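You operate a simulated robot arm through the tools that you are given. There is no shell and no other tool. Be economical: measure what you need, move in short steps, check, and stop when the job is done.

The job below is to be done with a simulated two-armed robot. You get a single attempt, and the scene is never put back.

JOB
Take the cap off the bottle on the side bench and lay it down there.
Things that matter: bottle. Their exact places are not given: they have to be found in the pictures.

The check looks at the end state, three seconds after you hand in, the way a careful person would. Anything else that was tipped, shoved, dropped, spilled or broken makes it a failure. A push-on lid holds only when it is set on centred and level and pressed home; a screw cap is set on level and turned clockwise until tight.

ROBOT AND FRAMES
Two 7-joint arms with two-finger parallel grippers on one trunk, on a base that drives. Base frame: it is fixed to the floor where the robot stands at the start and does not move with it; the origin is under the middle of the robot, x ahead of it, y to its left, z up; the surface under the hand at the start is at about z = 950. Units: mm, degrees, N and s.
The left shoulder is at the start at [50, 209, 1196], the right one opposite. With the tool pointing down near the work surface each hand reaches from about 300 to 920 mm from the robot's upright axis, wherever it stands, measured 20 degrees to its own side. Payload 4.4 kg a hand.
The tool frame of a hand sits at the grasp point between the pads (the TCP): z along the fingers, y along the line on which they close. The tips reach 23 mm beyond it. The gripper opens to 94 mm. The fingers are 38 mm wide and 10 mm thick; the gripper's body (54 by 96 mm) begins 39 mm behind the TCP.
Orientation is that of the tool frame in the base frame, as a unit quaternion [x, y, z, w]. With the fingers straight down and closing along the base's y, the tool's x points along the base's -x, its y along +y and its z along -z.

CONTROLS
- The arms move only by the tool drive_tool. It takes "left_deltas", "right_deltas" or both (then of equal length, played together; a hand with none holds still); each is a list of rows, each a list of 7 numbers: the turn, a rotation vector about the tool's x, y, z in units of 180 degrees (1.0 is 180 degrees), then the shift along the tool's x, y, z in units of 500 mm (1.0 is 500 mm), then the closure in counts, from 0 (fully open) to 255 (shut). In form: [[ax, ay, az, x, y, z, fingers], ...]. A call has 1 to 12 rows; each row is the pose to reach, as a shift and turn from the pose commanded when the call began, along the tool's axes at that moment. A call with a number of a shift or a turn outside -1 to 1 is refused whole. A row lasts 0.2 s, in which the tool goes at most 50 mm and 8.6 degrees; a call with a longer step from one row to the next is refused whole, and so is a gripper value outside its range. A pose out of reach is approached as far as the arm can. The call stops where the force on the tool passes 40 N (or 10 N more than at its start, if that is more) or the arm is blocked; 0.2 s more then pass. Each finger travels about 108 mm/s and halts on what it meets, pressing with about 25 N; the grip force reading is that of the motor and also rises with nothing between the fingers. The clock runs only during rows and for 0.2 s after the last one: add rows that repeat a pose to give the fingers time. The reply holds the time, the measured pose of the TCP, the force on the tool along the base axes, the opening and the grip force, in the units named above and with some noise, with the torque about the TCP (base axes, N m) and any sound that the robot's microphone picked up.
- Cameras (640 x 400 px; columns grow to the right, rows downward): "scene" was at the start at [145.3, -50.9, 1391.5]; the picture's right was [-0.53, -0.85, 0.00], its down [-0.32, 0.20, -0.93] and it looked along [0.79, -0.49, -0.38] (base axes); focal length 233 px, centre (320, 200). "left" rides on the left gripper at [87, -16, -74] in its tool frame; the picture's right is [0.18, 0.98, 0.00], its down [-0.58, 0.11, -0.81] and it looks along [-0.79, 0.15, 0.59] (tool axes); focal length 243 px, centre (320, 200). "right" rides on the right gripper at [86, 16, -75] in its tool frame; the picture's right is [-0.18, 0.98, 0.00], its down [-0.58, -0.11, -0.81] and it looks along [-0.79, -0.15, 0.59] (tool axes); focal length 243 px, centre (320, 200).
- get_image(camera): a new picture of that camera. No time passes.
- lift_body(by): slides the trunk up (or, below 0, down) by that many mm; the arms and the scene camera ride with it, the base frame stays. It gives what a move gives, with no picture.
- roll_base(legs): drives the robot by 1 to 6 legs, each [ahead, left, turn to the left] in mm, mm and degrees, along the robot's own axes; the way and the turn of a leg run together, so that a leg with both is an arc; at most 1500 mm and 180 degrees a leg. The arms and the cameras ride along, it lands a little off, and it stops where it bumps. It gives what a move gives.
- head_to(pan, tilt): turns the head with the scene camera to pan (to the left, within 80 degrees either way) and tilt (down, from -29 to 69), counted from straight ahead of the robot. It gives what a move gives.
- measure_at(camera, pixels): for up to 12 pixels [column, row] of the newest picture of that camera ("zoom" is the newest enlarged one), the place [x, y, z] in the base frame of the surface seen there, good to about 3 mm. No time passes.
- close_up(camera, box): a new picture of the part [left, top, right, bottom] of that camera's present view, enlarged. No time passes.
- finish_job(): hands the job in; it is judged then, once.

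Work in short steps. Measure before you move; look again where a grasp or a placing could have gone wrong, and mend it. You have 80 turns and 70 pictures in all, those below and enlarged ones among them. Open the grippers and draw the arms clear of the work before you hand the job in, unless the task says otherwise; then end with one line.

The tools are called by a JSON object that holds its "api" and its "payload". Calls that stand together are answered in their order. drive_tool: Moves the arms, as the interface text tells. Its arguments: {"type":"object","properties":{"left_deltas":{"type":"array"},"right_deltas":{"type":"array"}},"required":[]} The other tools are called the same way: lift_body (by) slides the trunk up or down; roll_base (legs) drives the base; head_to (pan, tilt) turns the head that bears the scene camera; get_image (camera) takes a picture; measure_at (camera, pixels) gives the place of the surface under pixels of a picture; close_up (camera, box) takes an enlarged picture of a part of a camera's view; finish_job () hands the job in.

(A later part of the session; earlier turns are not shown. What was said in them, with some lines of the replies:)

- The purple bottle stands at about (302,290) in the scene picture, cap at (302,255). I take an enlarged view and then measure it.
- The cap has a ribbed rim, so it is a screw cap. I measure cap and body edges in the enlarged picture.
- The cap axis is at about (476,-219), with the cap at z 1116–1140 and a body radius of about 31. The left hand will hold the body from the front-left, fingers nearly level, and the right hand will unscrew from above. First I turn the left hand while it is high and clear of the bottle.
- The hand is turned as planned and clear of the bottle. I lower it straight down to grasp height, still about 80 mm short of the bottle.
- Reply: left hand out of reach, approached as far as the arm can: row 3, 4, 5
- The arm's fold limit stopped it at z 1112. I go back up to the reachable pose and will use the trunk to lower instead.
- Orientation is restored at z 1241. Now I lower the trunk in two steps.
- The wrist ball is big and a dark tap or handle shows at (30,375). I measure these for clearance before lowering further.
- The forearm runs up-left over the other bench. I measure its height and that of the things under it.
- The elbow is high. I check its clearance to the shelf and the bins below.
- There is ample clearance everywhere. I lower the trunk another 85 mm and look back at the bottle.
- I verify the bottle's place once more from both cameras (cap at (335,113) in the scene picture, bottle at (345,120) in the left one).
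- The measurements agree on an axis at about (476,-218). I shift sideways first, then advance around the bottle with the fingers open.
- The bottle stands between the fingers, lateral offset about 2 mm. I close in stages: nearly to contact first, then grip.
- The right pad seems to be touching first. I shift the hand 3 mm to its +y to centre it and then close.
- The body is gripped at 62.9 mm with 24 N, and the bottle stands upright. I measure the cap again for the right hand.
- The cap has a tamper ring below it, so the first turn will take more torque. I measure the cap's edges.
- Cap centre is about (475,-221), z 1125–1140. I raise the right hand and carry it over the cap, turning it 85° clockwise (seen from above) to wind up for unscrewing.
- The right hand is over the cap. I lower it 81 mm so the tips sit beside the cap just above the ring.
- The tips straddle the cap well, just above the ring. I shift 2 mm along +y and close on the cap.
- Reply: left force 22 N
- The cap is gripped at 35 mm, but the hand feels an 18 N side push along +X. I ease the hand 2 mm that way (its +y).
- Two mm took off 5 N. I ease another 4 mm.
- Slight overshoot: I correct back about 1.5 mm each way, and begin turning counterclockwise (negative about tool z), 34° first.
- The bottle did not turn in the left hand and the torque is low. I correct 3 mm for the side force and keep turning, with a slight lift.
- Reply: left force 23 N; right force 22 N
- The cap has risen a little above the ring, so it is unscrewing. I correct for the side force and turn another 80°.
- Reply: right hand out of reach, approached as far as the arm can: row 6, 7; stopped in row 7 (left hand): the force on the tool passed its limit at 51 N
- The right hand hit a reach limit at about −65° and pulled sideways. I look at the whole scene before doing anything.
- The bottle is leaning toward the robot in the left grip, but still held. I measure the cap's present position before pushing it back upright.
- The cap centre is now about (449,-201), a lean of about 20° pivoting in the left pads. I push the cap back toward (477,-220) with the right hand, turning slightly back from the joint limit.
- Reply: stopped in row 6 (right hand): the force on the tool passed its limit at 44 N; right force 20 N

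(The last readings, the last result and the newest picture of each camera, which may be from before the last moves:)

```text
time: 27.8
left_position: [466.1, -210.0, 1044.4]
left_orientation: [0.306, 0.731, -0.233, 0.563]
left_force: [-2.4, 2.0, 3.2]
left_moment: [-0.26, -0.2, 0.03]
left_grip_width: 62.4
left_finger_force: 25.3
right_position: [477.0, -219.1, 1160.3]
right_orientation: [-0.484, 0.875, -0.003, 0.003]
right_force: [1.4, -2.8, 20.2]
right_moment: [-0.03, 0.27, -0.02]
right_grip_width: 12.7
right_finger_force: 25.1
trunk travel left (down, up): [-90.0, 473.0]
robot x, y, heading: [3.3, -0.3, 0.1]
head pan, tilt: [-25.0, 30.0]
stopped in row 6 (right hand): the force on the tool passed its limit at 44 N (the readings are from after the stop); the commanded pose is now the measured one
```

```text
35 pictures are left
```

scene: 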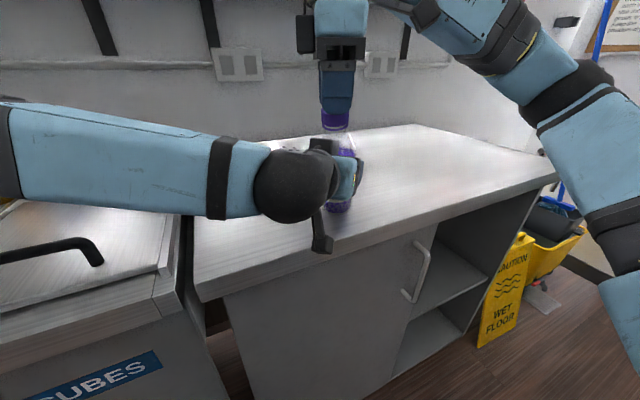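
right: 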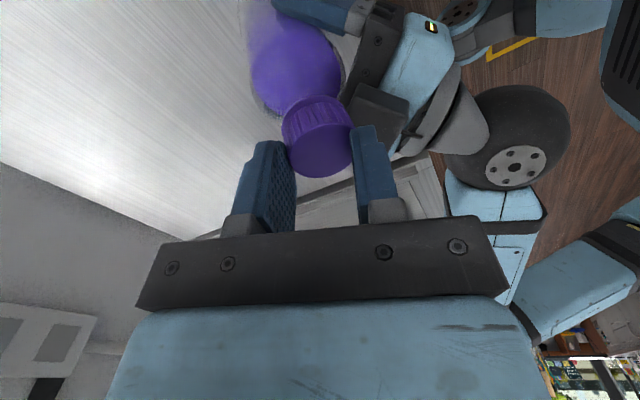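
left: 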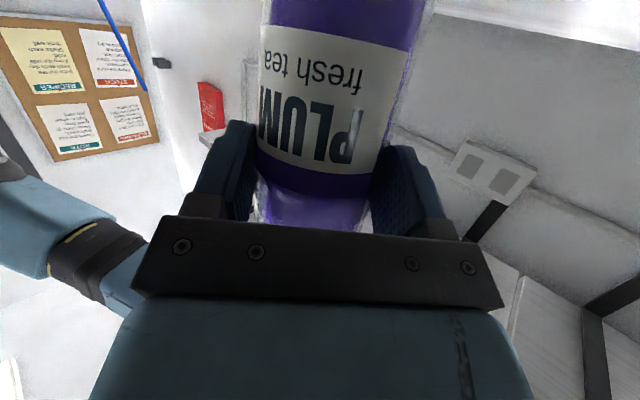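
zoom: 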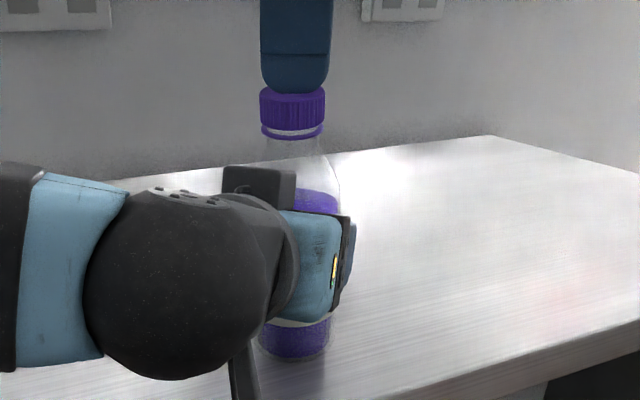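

The fingers slipped onto the cap's top while the bottle partly righted. I raise the right hand 60 mm and open it, then re-measure.

{"api": "drive_tool", "payload": {"right_deltas": [[0, 0, 0, 0, 0, -0.04, 255], [0, 0, 0, 0, 0, -0.12, 0], [0, 0, 0, 0, 0, -0.12, 0], [0, 0, 0, 0, 0, -0.12, 0]]}}

{"api": "close_up", "payload": {"camera": "scene", "box": [267, 70, 427, 230]}}

{"api": "get_image", "payload": {"camera": "right"}}

```text
time: 28.8
left_position: [467.1, -211.0, 1043.5]
left_orientation: [0.306, 0.732, -0.233, 0.563]
left_force: [0.5, -1.5, 13.3]
left_moment: [-0.18, 0.09, 0.0]
left_grip_width: 62.5
left_finger_force: 24.6
right_position: [477.1, -219.9, 1217.8]
right_orientation: [-0.485, 0.875, -0.003, 0.002]
right_force: [0.7, -0.2, 0.1]
right_moment: [0.02, -0.01, -0.01]
right_grip_width: 93.7
right_finger_force: 0.1
trunk travel left (down, up): [-90.0, 473.0]
robot x, y, heading: [1.9, 1.1, 0.1]
head pan, tilt: [-25.0, 30.0]
```

```text
2.50 times, centred on (347, 150) of scene
```

zoom: 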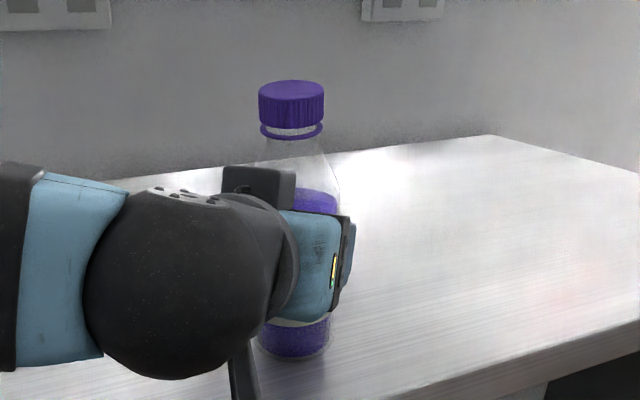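

```text
33 pictures are left
```

right: 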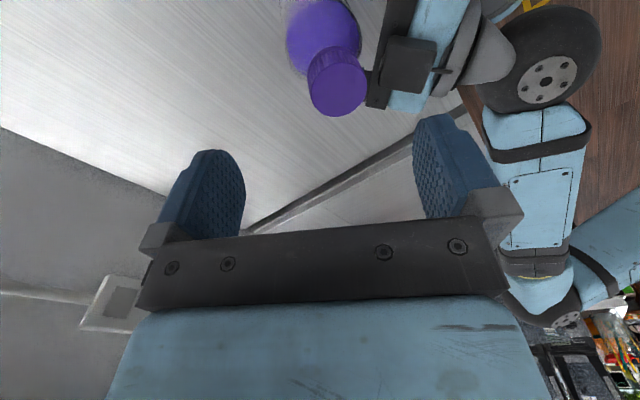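

The cap is still on and raised above the ring, and the bottle looks nearly upright. I measure cap and bottle base for the lean.

{"api": "measure_at", "payload": {"camera": "zoom", "pixels": [[291, 83], [291, 97], [262, 90], [320, 92], [291, 105], [291, 122], [262, 105], [320, 108], [291, 134], [295, 340], [295, 355], [262, 340]]}}

{"api": "close_up", "payload": {"camera": "scene", "box": [299, 90, 379, 140]}}

```text
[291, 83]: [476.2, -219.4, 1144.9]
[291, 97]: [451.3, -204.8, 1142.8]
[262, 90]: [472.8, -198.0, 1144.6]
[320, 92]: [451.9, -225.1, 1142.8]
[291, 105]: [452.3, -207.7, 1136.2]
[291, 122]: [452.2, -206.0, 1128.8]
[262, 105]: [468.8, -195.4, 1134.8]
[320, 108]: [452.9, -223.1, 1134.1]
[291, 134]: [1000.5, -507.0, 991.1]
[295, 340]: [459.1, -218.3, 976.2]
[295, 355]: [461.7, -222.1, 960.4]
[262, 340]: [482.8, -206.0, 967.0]
```

```text
8.00 times, centred on (339, 115) of scene
```

zoom: 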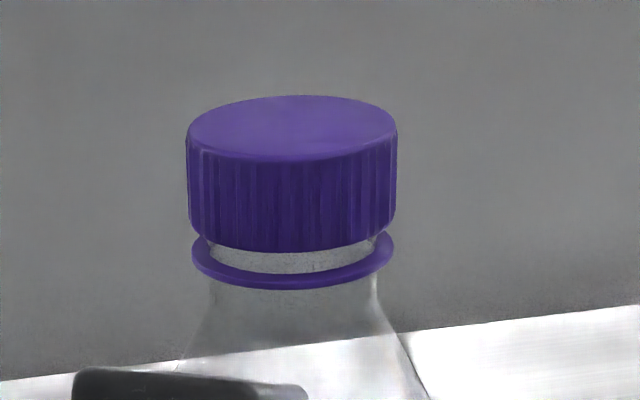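

The cap is at about (464,-212) with the base near (485,-228): a lean of about 7–8° toward the robot. I set it upright by pitching the left hand 7.5° about its y axis.

{"api": "drive_tool", "payload": {"left_deltas": [[0, 0.014, 0, -0.001, 0, 0, 255], [0, 0.028, 0, -0.002, 0, 0, 255], [0, 0.042, 0, -0.003, 0, 0, 255], [0, 0.042, 0, -0.003, 0, 0, 255]]}}

{"api": "close_up", "payload": {"camera": "scene", "box": [299, 90, 379, 140]}}

```text
time: 29.8
left_position: [467.6, -211.4, 1043.9]
left_orientation: [0.321, 0.768, -0.213, 0.512]
left_force: [2.5, -2.0, 4.5]
left_moment: [-0.05, -0.03, -0.02]
left_grip_width: 62.5
left_finger_force: 25.6
right_position: [477.7, -219.4, 1216.8]
right_orientation: [-0.484, 0.875, -0.002, 0.002]
right_force: [0.4, 0.4, 0.4]
right_moment: [-0.02, -0.01, 0.03]
right_grip_width: 94.0
right_finger_force: 0.1
trunk travel left (down, up): [-90.0, 473.0]
robot x, y, heading: [-2.9, -1.8, -0.2]
head pan, tilt: [-25.0, 30.0]
```

```text
8.00 times, centred on (339, 115) of scene
```

zoom: 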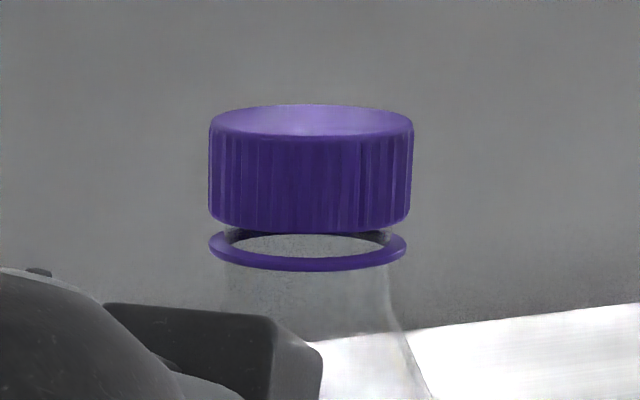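

The bottle looks upright again. I measure the cap for the next grip.

{"api": "measure_at", "payload": {"camera": "zoom", "pixels": [[312, 108], [312, 133], [225, 118], [400, 118], [312, 150], [312, 225], [215, 170], [408, 170], [312, 264]]}}

{"api": "get_image", "payload": {"camera": "scene"}}

```text
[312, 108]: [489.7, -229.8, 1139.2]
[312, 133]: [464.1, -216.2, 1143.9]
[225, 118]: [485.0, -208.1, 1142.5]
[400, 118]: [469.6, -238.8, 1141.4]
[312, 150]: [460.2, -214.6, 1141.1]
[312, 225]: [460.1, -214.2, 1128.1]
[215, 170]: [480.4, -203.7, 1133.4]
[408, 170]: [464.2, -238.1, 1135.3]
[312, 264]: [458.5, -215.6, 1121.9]
```

```text
30 pictures are left
```

scene: 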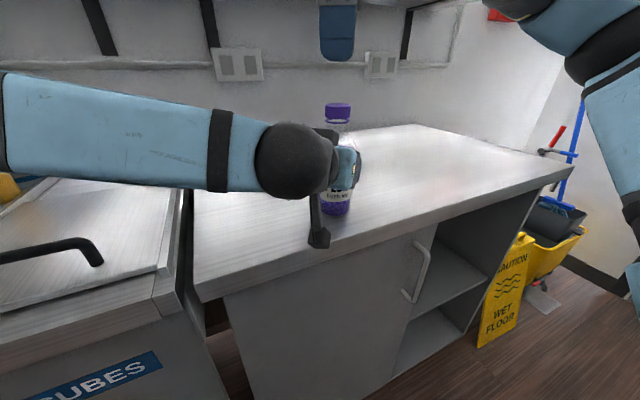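

Cap centre is about (475.5,-222), bottom 1128. I wind the open right hand back clockwise above the cap.

{"api": "drive_tool", "payload": {"right_deltas": [[0, 0, 0.047, 0, 0, 0, 0], [0, 0, 0.094, 0, 0, 0, 0], [0, 0, 0.141, 0, 0, 0, 0], [0, 0, 0.188, 0, 0, 0, 0], [0, 0, 0.235, 0, 0, 0, 0], [0, 0, 0.282, 0, 0, 0, 0], [0, 0, 0.329, 0, 0, 0, 0], [0, 0, 0.376, 0, 0, 0, 0], [0, 0, 0.423, 0, 0, 0, 0], [0, 0, 0.47, 0, 0, 0, 0], [0, 0, 0.517, 0, 0, 0, 0], [0, 0, 0.564, 0, 0, 0, 0]]}}

{"api": "drive_tool", "payload": {"right_deltas": [[0, 0, 0.047, 0, 0, 0, 0], [0, 0, 0.094, 0, 0, 0, 0], [0, 0, 0.141, 0, 0, 0, 0], [0, 0, 0.188, 0, 0, 0, 0], [0, 0, 0.235, 0, 0, 0, 0], [0, 0, 0.26, 0, 0, 0, 0], [0, 0, 0.26, 0, 0, 0, 0]]}}

```text
time: 32.4
left_position: [469.0, -209.8, 1044.8]
left_orientation: [0.32, 0.768, -0.212, 0.513]
left_force: [0.2, 0.2, -3.9]
left_moment: [0.03, 0.07, 0.0]
left_grip_width: 62.5
left_finger_force: 25.2
right_position: [479.0, -220.5, 1216.4]
right_orientation: [0.372, 0.928, 0.0, 0.003]
right_force: [0.8, -0.2, 0.0]
right_moment: [0.0, -0.03, 0.01]
right_grip_width: 94.2
right_finger_force: 0.1
trunk travel left (down, up): [-90.0, 473.0]
robot x, y, heading: [-1.9, 0.4, -0.3]
head pan, tilt: [-25.0, 30.0]
```

```text
time: 34.0
left_position: [469.5, -211.3, 1044.6]
left_orientation: [0.32, 0.768, -0.212, 0.513]
left_force: [0.1, 0.3, -2.8]
left_moment: [0.04, 0.05, 0.01]
left_grip_width: 62.2
left_finger_force: 25.0
right_position: [478.7, -220.8, 1217.1]
right_orientation: [0.71, 0.705, 0.001, 0.003]
right_force: [0.2, -0.8, 0.3]
right_moment: [-0.01, -0.02, 0.0]
right_grip_width: 94.1
right_finger_force: 0.0
trunk travel left (down, up): [-90.0, 473.0]
robot x, y, heading: [-0.1, -3.2, -0.1]
head pan, tilt: [-25.0, 30.0]
```

Now at +90°, aligned over the cap. I lower to tips at about 1127 and close.

{"api": "drive_tool", "payload": {"right_deltas": [[0, 0, 0, -0.001, 0, 0.05, 0], [0, 0, 0, -0.002, 0, 0.1, 0], [0, 0, 0, -0.002, 0, 0.134, 60], [0, 0, 0, -0.002, 0, 0.134, 110], [0, 0, 0, -0.002, 0, 0.134, 140], [0, 0, 0, -0.002, 0, 0.134, 160], [0, 0, 0, -0.002, 0, 0.134, 255], [0, 0, 0, -0.002, 0, 0.134, 255]]}}

{"api": "close_up", "payload": {"camera": "scene", "box": [277, 60, 397, 140]}}

```text
time: 35.8
left_position: [470.0, -210.6, 1044.8]
left_orientation: [0.319, 0.768, -0.212, 0.513]
left_force: [10.2, -1.6, -3.4]
left_moment: [0.12, 0.84, 0.1]
left_grip_width: 62.6
left_finger_force: 25.0
right_position: [479.5, -220.6, 1151.5]
right_orientation: [0.709, 0.706, 0.001, 0.004]
right_force: [-10.7, 0.6, -0.5]
right_moment: [0.05, 0.26, 0.0]
right_grip_width: 35.7
right_finger_force: 25.0
trunk travel left (down, up): [-90.0, 473.0]
robot x, y, heading: [-0.3, -1.3, 0.1]
head pan, tilt: [-25.0, 30.0]
```

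```text
5.00 times, centred on (337, 100) of scene
```

zoom: 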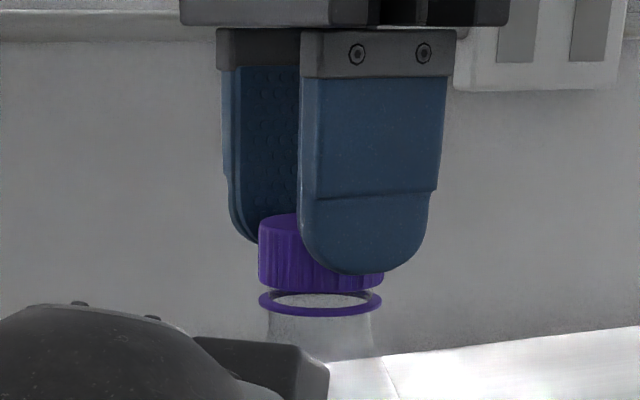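

Cap gripped at 35.7 mm. I shift back 1.5 mm along x and turn 89° counterclockwise with a small lift.

{"api": "drive_tool", "payload": {"right_deltas": [[0, 0, 0, 0, -0.003, 0, 255], [0, 0, -0.045, 0, -0.003, 0, 255], [0, 0, -0.09, 0, -0.003, -0.0003, 255], [0, 0, -0.135, 0, -0.003, -0.0006, 255], [0, 0, -0.18, 0, -0.003, -0.0009, 255], [0, 0, -0.225, 0, -0.003, -0.0012, 255], [0, 0, -0.27, 0, -0.003, -0.0015, 255], [0, 0, -0.315, 0, -0.003, -0.0018, 255], [0, 0, -0.36, 0, -0.003, -0.0021, 255], [0, 0, -0.405, 0, -0.003, -0.0024, 255], [0, 0, -0.45, 0, -0.003, -0.0027, 255], [0, 0, -0.495, 0, -0.003, -0.003, 255]]}}

{"api": "close_up", "payload": {"camera": "scene", "box": [277, 60, 397, 140]}}

```text
time: 38.4
left_position: [468.3, -210.9, 1043.6]
left_orientation: [0.322, 0.768, -0.212, 0.512]
left_force: [-8.0, -5.5, -3.4]
left_moment: [0.62, -0.66, -0.11]
left_grip_width: 62.4
left_finger_force: 24.7
right_position: [476.8, -222.2, 1151.5]
right_orientation: [0.009, 1.0, -0.001, 0.002]
right_force: [7.2, 4.9, 0.1]
right_moment: [-0.07, -0.07, -0.01]
right_grip_width: 35.9
right_finger_force: 25.7
trunk travel left (down, up): [-90.0, 473.0]
robot x, y, heading: [1.8, 0.5, 0.1]
head pan, tilt: [-25.0, 30.0]
```

```text
5.00 times, centred on (337, 100) of scene
```

zoom: 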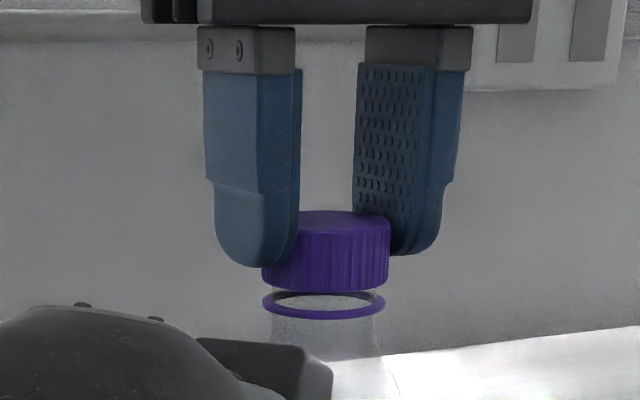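

The turn went smoothly. I turn another 50°, staying short of the joint limit.

{"api": "drive_tool", "payload": {"right_deltas": [[0, 0, -0.045, -0.002, 0.002, -0.0003, 255], [0, 0, -0.09, -0.002, 0.002, -0.0006, 255], [0, 0, -0.135, -0.002, 0.002, -0.0009, 255], [0, 0, -0.18, -0.002, 0.002, -0.0012, 255], [0, 0, -0.225, -0.002, 0.002, -0.0015, 255], [0, 0, -0.27, -0.002, 0.002, -0.002, 255]]}}

{"api": "close_up", "payload": {"camera": "scene", "box": [277, 60, 397, 140]}}

```text
time: 39.8
left_position: [470.8, -210.7, 1044.0]
left_orientation: [0.32, 0.768, -0.212, 0.512]
left_force: [2.5, 1.6, -1.9]
left_moment: [-0.18, 0.26, 0.04]
left_grip_width: 62.6
left_finger_force: 25.1
right_position: [480.3, -219.9, 1152.2]
right_orientation: [-0.403, 0.915, -0.002, 0.003]
right_force: [-2.5, -2.6, -1.3]
right_moment: [-0.03, 0.09, 0.01]
right_grip_width: 35.4
right_finger_force: 25.1
trunk travel left (down, up): [-90.0, 473.0]
robot x, y, heading: [-1.2, -1.1, 0.2]
head pan, tilt: [-25.0, 30.0]
```

```text
5.00 times, centred on (337, 100) of scene
```

zoom: 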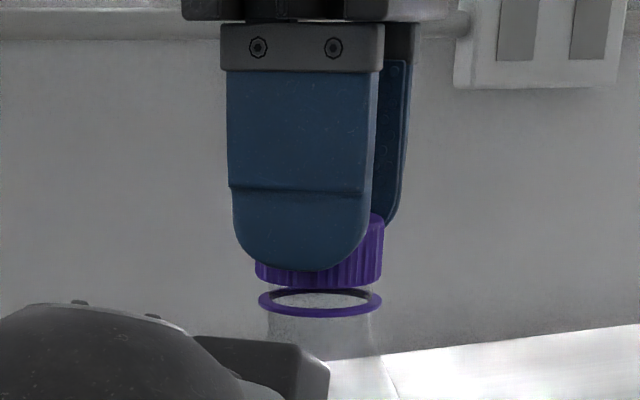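

Forces are near zero. I test with a gentle 4 mm lift.

{"api": "drive_tool", "payload": {"right_deltas": [[0, 0, 0, 0, 0, -0.002, 255], [0, 0, 0, 0, 0, -0.004, 255], [0, 0, 0, 0, 0, -0.006, 255], [0, 0, 0, 0, 0, -0.008, 255]]}}

{"api": "close_up", "payload": {"camera": "scene", "box": [277, 60, 397, 140]}}

```text
time: 40.8
left_position: [468.4, -210.0, 1043.9]
left_orientation: [0.32, 0.768, -0.212, 0.512]
left_force: [3.8, 8.1, 0.7]
left_moment: [-0.6, 0.33, 0.06]
left_grip_width: 62.5
left_finger_force: 25.4
right_position: [477.8, -219.8, 1156.4]
right_orientation: [-0.401, 0.916, -0.002, 0.002]
right_force: [-3.7, -6.9, -5.0]
right_moment: [-0.13, 0.07, -0.02]
right_grip_width: 35.7
right_finger_force: 25.0
trunk travel left (down, up): [-90.0, 473.0]
robot x, y, heading: [1.1, 1.3, 0.2]
head pan, tilt: [-25.0, 30.0]
```

```text
5.00 times, centred on (337, 100) of scene
```

zoom: 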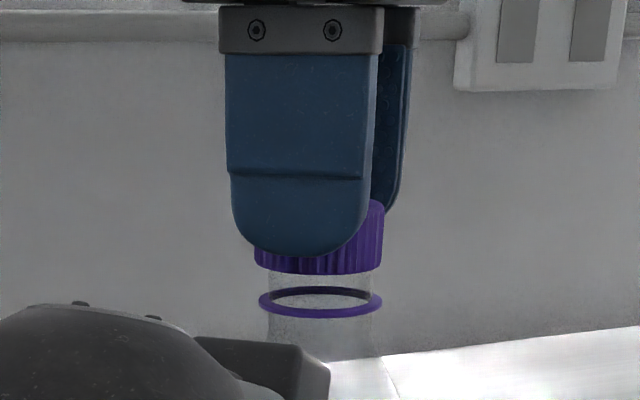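

The cap moved up clear of the ring (bottom edge from row 287 to 273) with only 5 N. I lift it further, 36 mm.

{"api": "drive_tool", "payload": {"right_deltas": [[0, 0, 0, 0, 0, -0.006, 255], [0, 0, 0, 0, 0, -0.012, 255], [0, 0, 0, 0, 0, -0.022, 255], [0, 0, 0, 0, 0, -0.042, 255], [0, 0, 0, 0, 0, -0.072, 255]]}}

{"api": "close_up", "payload": {"camera": "scene", "box": [267, 30, 427, 230]}}

{"api": "get_image", "payload": {"camera": "right"}}

```text
time: 42.0
left_position: [468.8, -210.5, 1044.6]
left_orientation: [0.32, 0.768, -0.212, 0.513]
left_force: [-0.8, 0.3, -2.0]
left_moment: [0.07, 0.1, 0.01]
left_grip_width: 62.5
left_finger_force: 25.3
right_position: [477.8, -218.7, 1194.1]
right_orientation: [-0.401, 0.916, -0.003, 0.003]
right_force: [0.2, 0.5, -0.8]
right_moment: [0.0, -0.01, 0.0]
right_grip_width: 35.5
right_finger_force: 24.9
trunk travel left (down, up): [-90.0, 473.0]
robot x, y, heading: [4.9, 1.5, 0.1]
head pan, tilt: [-25.0, 30.0]
```

```text
2.00 times, centred on (347, 130) of scene
```

zoom: 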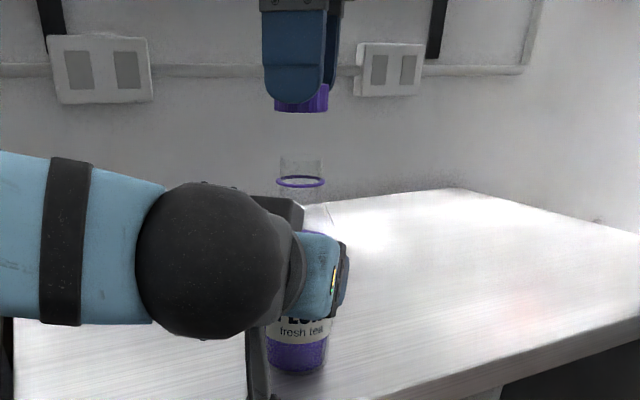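

```text
24 pictures are left
```

right: 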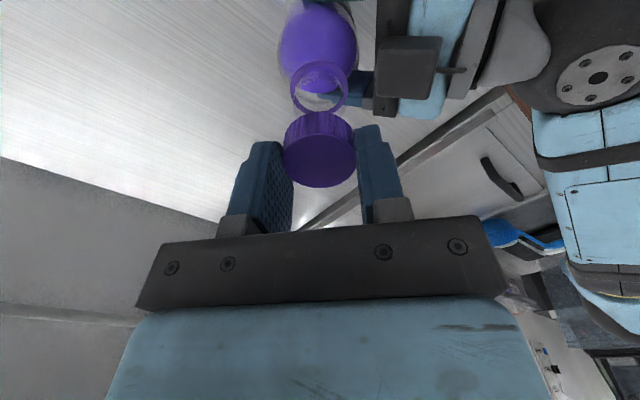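

The cap is off and held in the right hand. I carry it to clear bench at about (518,-420), turning the hand back square.

{"api": "drive_tool", "payload": {"right_deltas": [[0, 0, 0, 0, 0, -0.04, 255], [0, 0, 0.044, 0.04, -0.055, -0.04, 255], [0, 0, 0.088, 0.08, -0.11, -0.04, 255], [0, 0, 0.132, 0.12, -0.165, -0.04, 255], [0, 0, 0.176, 0.16, -0.22, -0.04, 255], [0, 0, 0.22, 0.2, -0.275, -0.04, 255], [0, 0, 0.263, 0.24, -0.33, -0.04, 255], [0, 0, 0.263, 0.24, -0.33, -0.04, 255]]}}

{"api": "head_to", "payload": {"pan": -35, "tilt": 25}}

{"api": "get_image", "payload": {"camera": "scene"}}

```text
time: 43.8
left_position: [469.0, -212.2, 1044.3]
left_orientation: [0.32, 0.768, -0.213, 0.513]
left_force: [0.3, -0.2, -3.6]
left_moment: [0.06, 0.07, -0.01]
left_grip_width: 62.2
left_finger_force: 25.3
right_position: [518.8, -419.7, 1212.5]
right_orientation: [0.001, 1.0, -0.001, 0.003]
right_force: [0.4, 0.7, 0.3]
right_moment: [-0.01, 0.0, -0.02]
right_grip_width: 35.8
right_finger_force: 24.7
trunk travel left (down, up): [-90.0, 473.0]
robot x, y, heading: [0.3, 0.6, 0.1]
head pan, tilt: [-25.0, 30.0]
```

```text
time: 44.6
left_position: [468.7, -211.0, 1044.2]
left_orientation: [0.32, 0.768, -0.212, 0.513]
left_force: [0.4, 0.0, -3.4]
left_moment: [0.05, 0.04, -0.01]
left_grip_width: 62.6
left_finger_force: 25.1
right_position: [518.3, -420.9, 1212.0]
right_orientation: [0.0, 1.0, -0.002, 0.004]
right_force: [-0.1, -0.1, -0.2]
right_moment: [-0.01, 0.0, -0.01]
right_grip_width: 36.0
right_finger_force: 25.4
trunk travel left (down, up): [-90.0, 473.0]
robot x, y, heading: [-0.1, -1.3, -0.2]
head pan, tilt: [-35.0, 25.0]
```

```text
23 pictures are left
```

scene: 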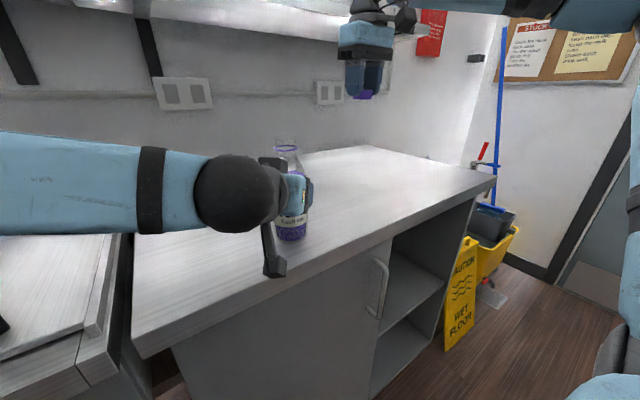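

Clear bench lies under the hand. I lower 222 mm to just above the surface.

{"api": "drive_tool", "payload": {"right_deltas": [[0, 0, 0, 0, 0, 0.09, 255], [0, 0, 0, 0, 0, 0.18, 255], [0, 0, 0, 0, 0, 0.27, 255], [0, 0, 0, 0, 0, 0.36, 255], [0, 0, 0, 0, 0, 0.42, 255], [0, 0, 0, 0, 0, 0.444, 255], [0, 0, 0, 0, 0, 0.444, 255]]}}

{"api": "get_image", "payload": {"camera": "scene"}}

```text
time: 46.2
left_position: [468.8, -210.8, 1042.8]
left_orientation: [0.32, 0.768, -0.213, 0.513]
left_force: [-0.4, -0.2, -3.3]
left_moment: [0.02, 0.04, -0.01]
left_grip_width: 62.3
left_finger_force: 24.8
right_position: [519.2, -419.4, 993.1]
right_orientation: [0.001, 1.0, -0.002, 0.003]
right_force: [0.3, 0.2, 0.1]
right_moment: [0.01, 0.02, 0.0]
right_grip_width: 35.8
right_finger_force: 25.0
trunk travel left (down, up): [-90.0, 473.0]
robot x, y, heading: [3.3, 0.8, 0.1]
head pan, tilt: [-35.0, 25.0]
```

```text
22 pictures are left
```

scene: 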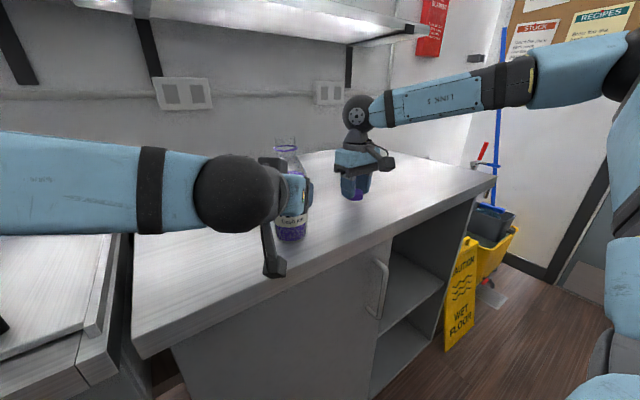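

TCP is at 993; the cap bottom is about 20 mm below it, so around 15 mm to go. I lower in 2 mm steps until a light contact shows.

{"api": "drive_tool", "payload": {"right_deltas": [[0, 0, 0, 0, 0, 0.008, 255], [0, 0, 0, 0, 0, 0.014, 255], [0, 0, 0, 0, 0, 0.02, 255], [0, 0, 0, 0, 0, 0.024, 255]]}}

{"api": "close_up", "payload": {"camera": "scene", "box": [315, 160, 395, 220]}}

```text
time: 47.2
left_position: [468.6, -211.6, 1044.1]
left_orientation: [0.32, 0.768, -0.212, 0.513]
left_force: [-0.6, 0.6, -3.9]
left_moment: [0.08, 0.05, -0.05]
left_grip_width: 62.2
left_finger_force: 24.6
right_position: [517.1, -420.5, 979.5]
right_orientation: [0.0, 1.0, -0.001, 0.003]
right_force: [-0.2, -0.4, -0.1]
right_moment: [0.01, -0.02, 0.04]
right_grip_width: 35.8
right_finger_force: 25.0
trunk travel left (down, up): [-90.0, 473.0]
robot x, y, heading: [-1.0, -1.8, -0.1]
head pan, tilt: [-35.0, 25.0]
```

```text
6.67 times, centred on (355, 190) of scene
```

zoom: 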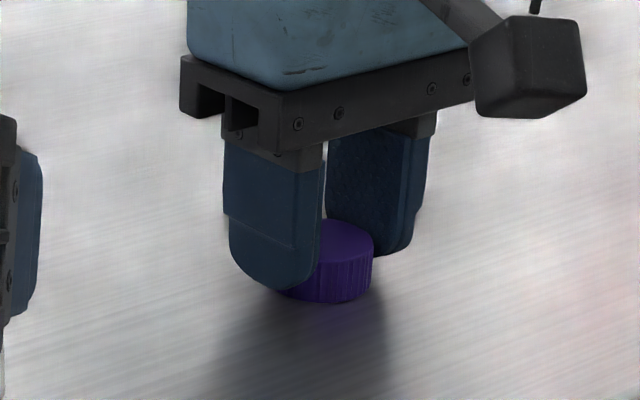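

Very near but no force yet. I continue in 1 mm steps.

{"api": "drive_tool", "payload": {"right_deltas": [[0, 0, 0, 0, 0, 0.002, 255], [0, 0, 0, 0, 0, 0.004, 255], [0, 0, 0, 0, 0, 0.006, 255]]}}

```text
time: 48.0
left_position: [467.2, -209.5, 1045.0]
left_orientation: [0.32, 0.768, -0.212, 0.513]
left_force: [-0.3, 0.4, -3.6]
left_moment: [0.02, 0.04, 0.01]
left_grip_width: 62.5
left_finger_force: 25.2
right_position: [518.5, -419.8, 978.3]
right_orientation: [0.001, 1.0, -0.001, 0.005]
right_force: [1.6, -3.1, 14.7]
right_moment: [-0.01, 0.15, 0.02]
right_grip_width: 35.5
right_finger_force: 25.0
trunk travel left (down, up): [-90.0, 473.0]
robot x, y, heading: [-2.0, 4.0, -0.0]
head pan, tilt: [-35.0, 25.0]
```

Contact at 15 N: the cap is on the bench. I open slowly, backing off 1 mm, then rise straight up.

{"api": "drive_tool", "payload": {"right_deltas": [[0, 0, 0, 0, 0, -0.002, 255], [0, 0, 0, 0, 0, -0.002, 140], [0, 0, 0, 0, 0, -0.002, 110], [0, 0, 0, 0, 0, -0.002, 60], [0, 0, 0, 0, 0, -0.002, 60], [0, 0, 0, 0, 0, -0.08, 60], [0, 0, 0, 0, 0, -0.17, 60], [0, 0, 0, 0, 0, -0.26, 60], [0, 0, 0, 0, 0, -0.34, 0]]}}

{"api": "get_image", "payload": {"camera": "scene"}}

```text
time: 50.0
left_position: [469.3, -212.1, 1044.4]
left_orientation: [0.32, 0.768, -0.212, 0.512]
left_force: [0.3, -0.2, -3.9]
left_moment: [0.05, 0.02, -0.02]
left_grip_width: 62.6
left_finger_force: 24.8
right_position: [518.5, -419.1, 1148.4]
right_orientation: [0.0, 1.0, -0.002, 0.002]
right_force: [-0.7, 0.0, -0.8]
right_moment: [0.02, 0.0, 0.01]
right_grip_width: 94.1
right_finger_force: 0.0
trunk travel left (down, up): [-90.0, 473.0]
robot x, y, heading: [2.3, -1.3, 0.1]
head pan, tilt: [-35.0, 25.0]
```

```text
20 pictures are left
```

scene: 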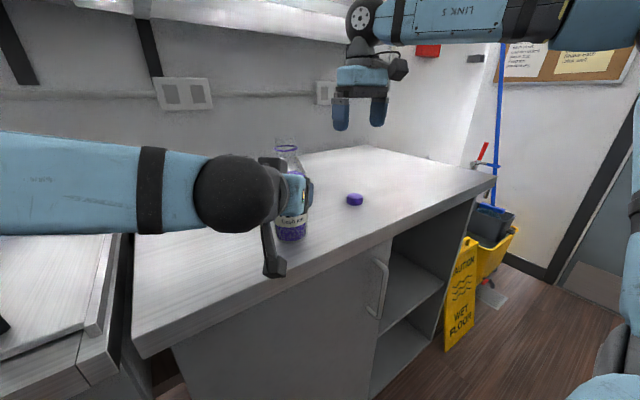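

The cap lies on the bench at (355,199). Next the bottle: I look at its base and uprightness before releasing.

{"api": "close_up", "payload": {"camera": "scene", "box": [240, 125, 370, 255]}}

{"api": "get_image", "payload": {"camera": "left"}}

{"api": "get_image", "payload": {"camera": "right"}}

```text
3.08 times, centred on (305, 190) of scene
```

zoom: 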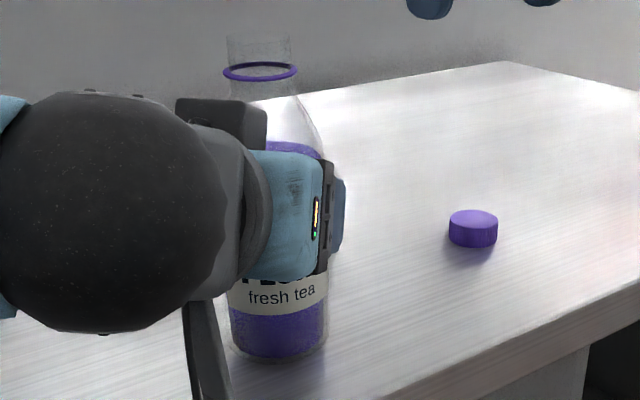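

```text
18 pictures are left
```

left: 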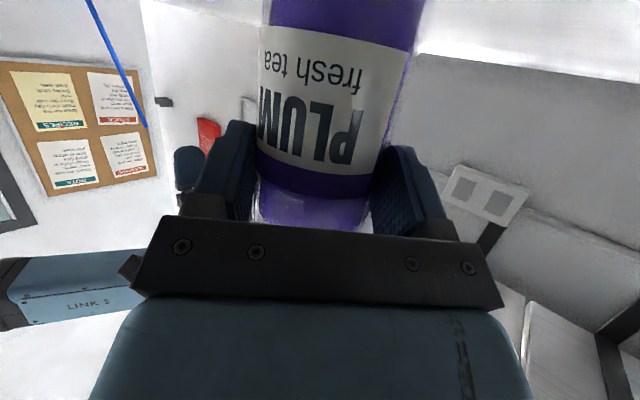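

```text
17 pictures are left
```

right: 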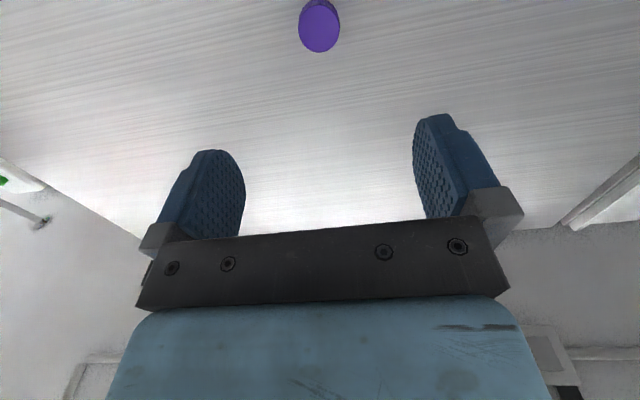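

The left hand carries about 3.6 N, so the base may hover slightly. I lower it in 1 mm steps, watching the force.

{"api": "drive_tool", "payload": {"left_deltas": [[0, 0, 0, 0.00185, 0, 0.00077, 255], [0, 0, 0, 0.0037, 0, 0.00154, 255], [0, 0, 0, 0.0037, 0, 0.00154, 255]]}}

```text
time: 50.8
left_position: [468.2, -211.2, 1044.0]
left_orientation: [0.32, 0.767, -0.212, 0.514]
left_force: [2.1, -0.3, 5.8]
left_moment: [0.1, -0.03, -0.03]
left_grip_width: 62.5
left_finger_force: 24.8
right_position: [519.6, -418.9, 1148.1]
right_orientation: [0.0, 1.0, -0.002, 0.003]
right_force: [-1.1, -0.1, 0.1]
right_moment: [-0.02, 0.01, 0.03]
right_grip_width: 94.1
right_finger_force: 0.1
trunk travel left (down, up): [-90.0, 473.0]
robot x, y, heading: [1.8, -0.2, -0.2]
head pan, tilt: [-35.0, 25.0]
```

The base now touches (+6 N). I check the residual lean by measuring the neck ring and the bottle base.

{"api": "close_up", "payload": {"camera": "scene", "box": [240, 125, 370, 255]}}

{"api": "measure_at", "payload": {"camera": "zoom", "pixels": [[260, 78], [227, 71], [294, 70], [260, 64], [280, 335], [280, 350], [300, 300], [320, 320], [473, 212]]}}

```text
3.08 times, centred on (305, 190) of scene
```

zoom: 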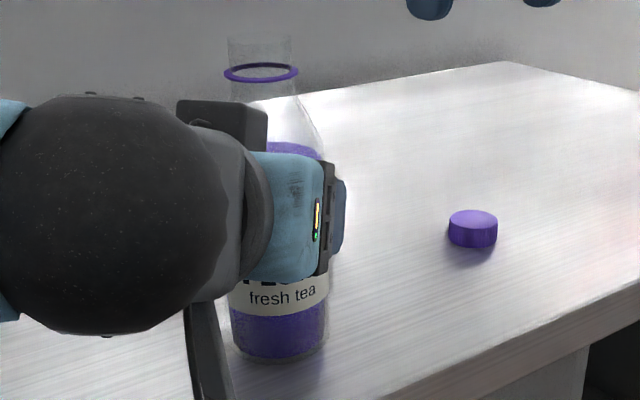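

```text
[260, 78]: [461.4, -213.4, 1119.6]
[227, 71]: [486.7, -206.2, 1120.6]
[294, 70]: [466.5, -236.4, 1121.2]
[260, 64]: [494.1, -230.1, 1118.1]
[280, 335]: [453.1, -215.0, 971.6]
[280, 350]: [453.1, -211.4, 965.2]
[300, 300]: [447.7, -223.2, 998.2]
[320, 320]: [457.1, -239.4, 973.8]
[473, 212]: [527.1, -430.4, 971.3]
```

The ring is centred at (477,-222) over the base, within about 2° of upright. I open the left hand gradually and look.

{"api": "drive_tool", "payload": {"left_deltas": [[0, 0, 0, 0, 0, 0, 80], [0, 0, 0, 0, 0, 0, 72], [0, 0, 0, 0, 0, 0, 40], [0, 0, 0, 0, 0, 0, 0], [0, 0, 0, 0, 0, 0, 0]]}}

{"api": "get_image", "payload": {"camera": "left"}}

{"api": "close_up", "payload": {"camera": "scene", "box": [240, 125, 370, 255]}}

```text
time: 52.0
left_position: [468.0, -212.2, 1042.9]
left_orientation: [0.32, 0.768, -0.212, 0.514]
left_force: [-0.2, 0.0, 0.5]
left_moment: [0.01, 0.0, 0.01]
left_grip_width: 94.2
left_finger_force: 0.0
right_position: [519.6, -419.4, 1147.8]
right_orientation: [-0.001, 1.0, -0.002, 0.003]
right_force: [0.3, 0.9, 0.4]
right_moment: [-0.02, 0.02, 0.0]
right_grip_width: 94.0
right_finger_force: 0.1
trunk travel left (down, up): [-90.0, 473.0]
robot x, y, heading: [4.7, 2.0, -0.3]
head pan, tilt: [-35.0, 25.0]
```

```text
15 pictures are left
```

left: 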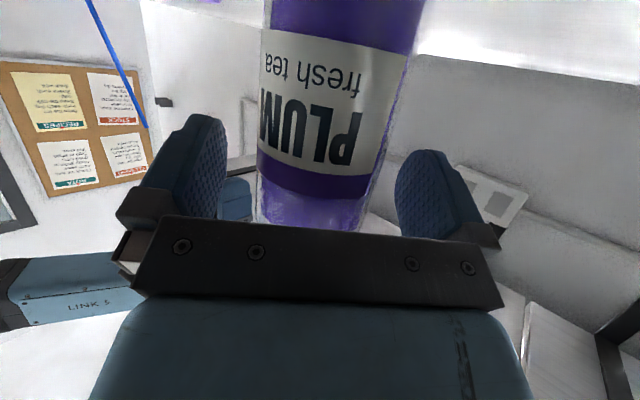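

```text
3.08 times, centred on (305, 190) of scene
```

zoom: 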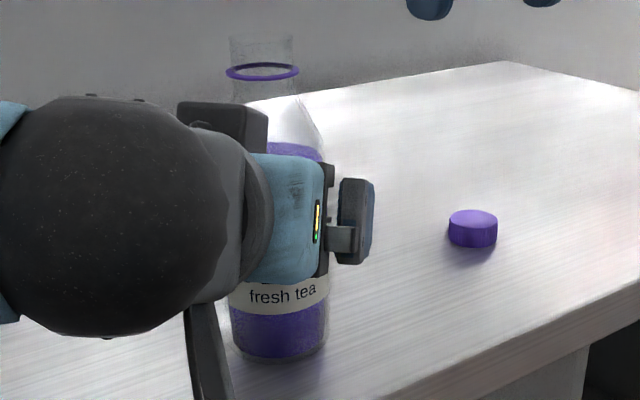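

The bottle stands free in the open hand. I withdraw the left hand 75 mm straight back along its fingers.

{"api": "drive_tool", "payload": {"left_deltas": [[0, 0, 0, 0, 0, -0.03, 0], [0, 0, 0, 0, 0, -0.06, 0], [0, 0, 0, 0, 0, -0.09, 0], [0, 0, 0, 0, 0, -0.12, 0], [0, 0, 0, 0, 0, -0.15, 0], [0, 0, 0, 0, 0, -0.15, 0]]}}

{"api": "get_image", "payload": {"camera": "scene"}}

{"api": "get_image", "payload": {"camera": "left"}}

```text
time: 53.4
left_position: [419.5, -162.2, 1071.5]
left_orientation: [0.32, 0.768, -0.212, 0.513]
left_force: [-0.9, 0.5, 0.0]
left_moment: [0.03, 0.02, 0.01]
left_grip_width: 93.8
left_finger_force: 0.0
right_position: [519.8, -418.8, 1147.1]
right_orientation: [0.0, 1.0, -0.003, 0.004]
right_force: [-0.4, -0.5, 0.7]
right_moment: [0.01, 0.03, 0.02]
right_grip_width: 94.1
right_finger_force: 0.1
trunk travel left (down, up): [-90.0, 473.0]
robot x, y, heading: [-2.2, -2.0, -0.1]
head pan, tilt: [-35.0, 25.0]
```

```text
13 pictures are left
```

scene: 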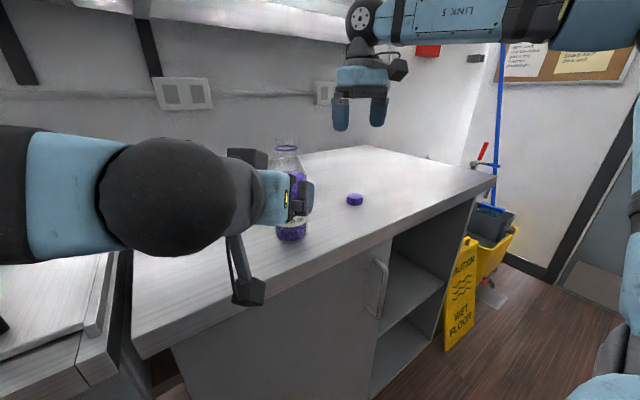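

```text
12 pictures are left
```

left: 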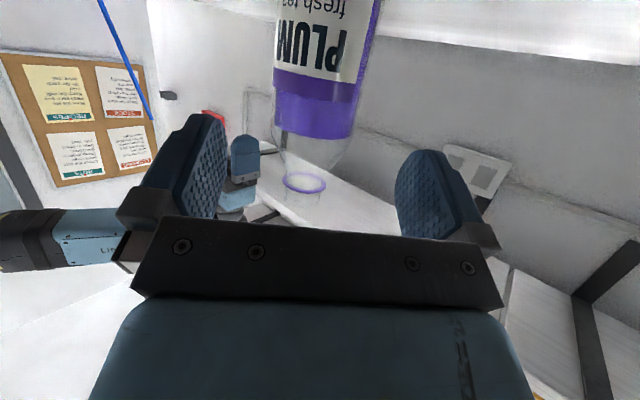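

The bottle stands clear of the fingers. I raise the trunk 185 mm to draw both arms up, and check.

{"api": "lift_body", "payload": {"by": 150}}

{"api": "get_image", "payload": {"camera": "scene"}}

```text
time: 55.1
left_position: [420.2, -163.2, 1221.5]
left_orientation: [0.32, 0.768, -0.212, 0.513]
left_force: [-0.3, -0.4, -0.4]
left_moment: [0.0, -0.01, -0.01]
left_grip_width: 93.9
left_finger_force: 0.0
right_position: [519.5, -419.8, 1296.8]
right_orientation: [0.0, 1.0, -0.002, 0.003]
right_force: [0.5, -1.0, 0.3]
right_moment: [-0.01, 0.0, 0.01]
right_grip_width: 94.1
right_finger_force: 0.0
trunk travel left (down, up): [-240.0, 323.0]
robot x, y, heading: [-0.6, -1.7, 0.2]
head pan, tilt: [-35.0, 25.0]
```

```text
11 pictures are left
```

scene: 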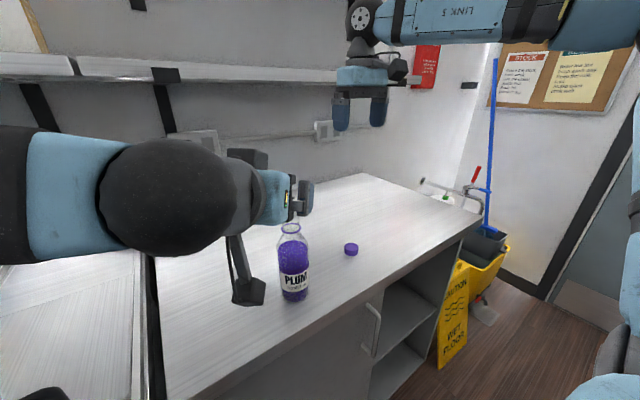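

The bottle stands upright and open, with the cap at (351,249) lying on the bench. Both hands are open and clear, nothing else in view has been disturbed, so I hand in.

{"api": "finish_job", "payload": {}}

```text
The job is handed in.
```

The bottle's cap is unscrewed and lying on the side bench, and the bottle stands upright beside it. Its tamper ring stayed on the neck. Partway through, the right arm hit a reach limit and tilted the bottle about 20° with the cap still on. I set it upright again before finishing, and I saw no spill. Both hands are open and clear.
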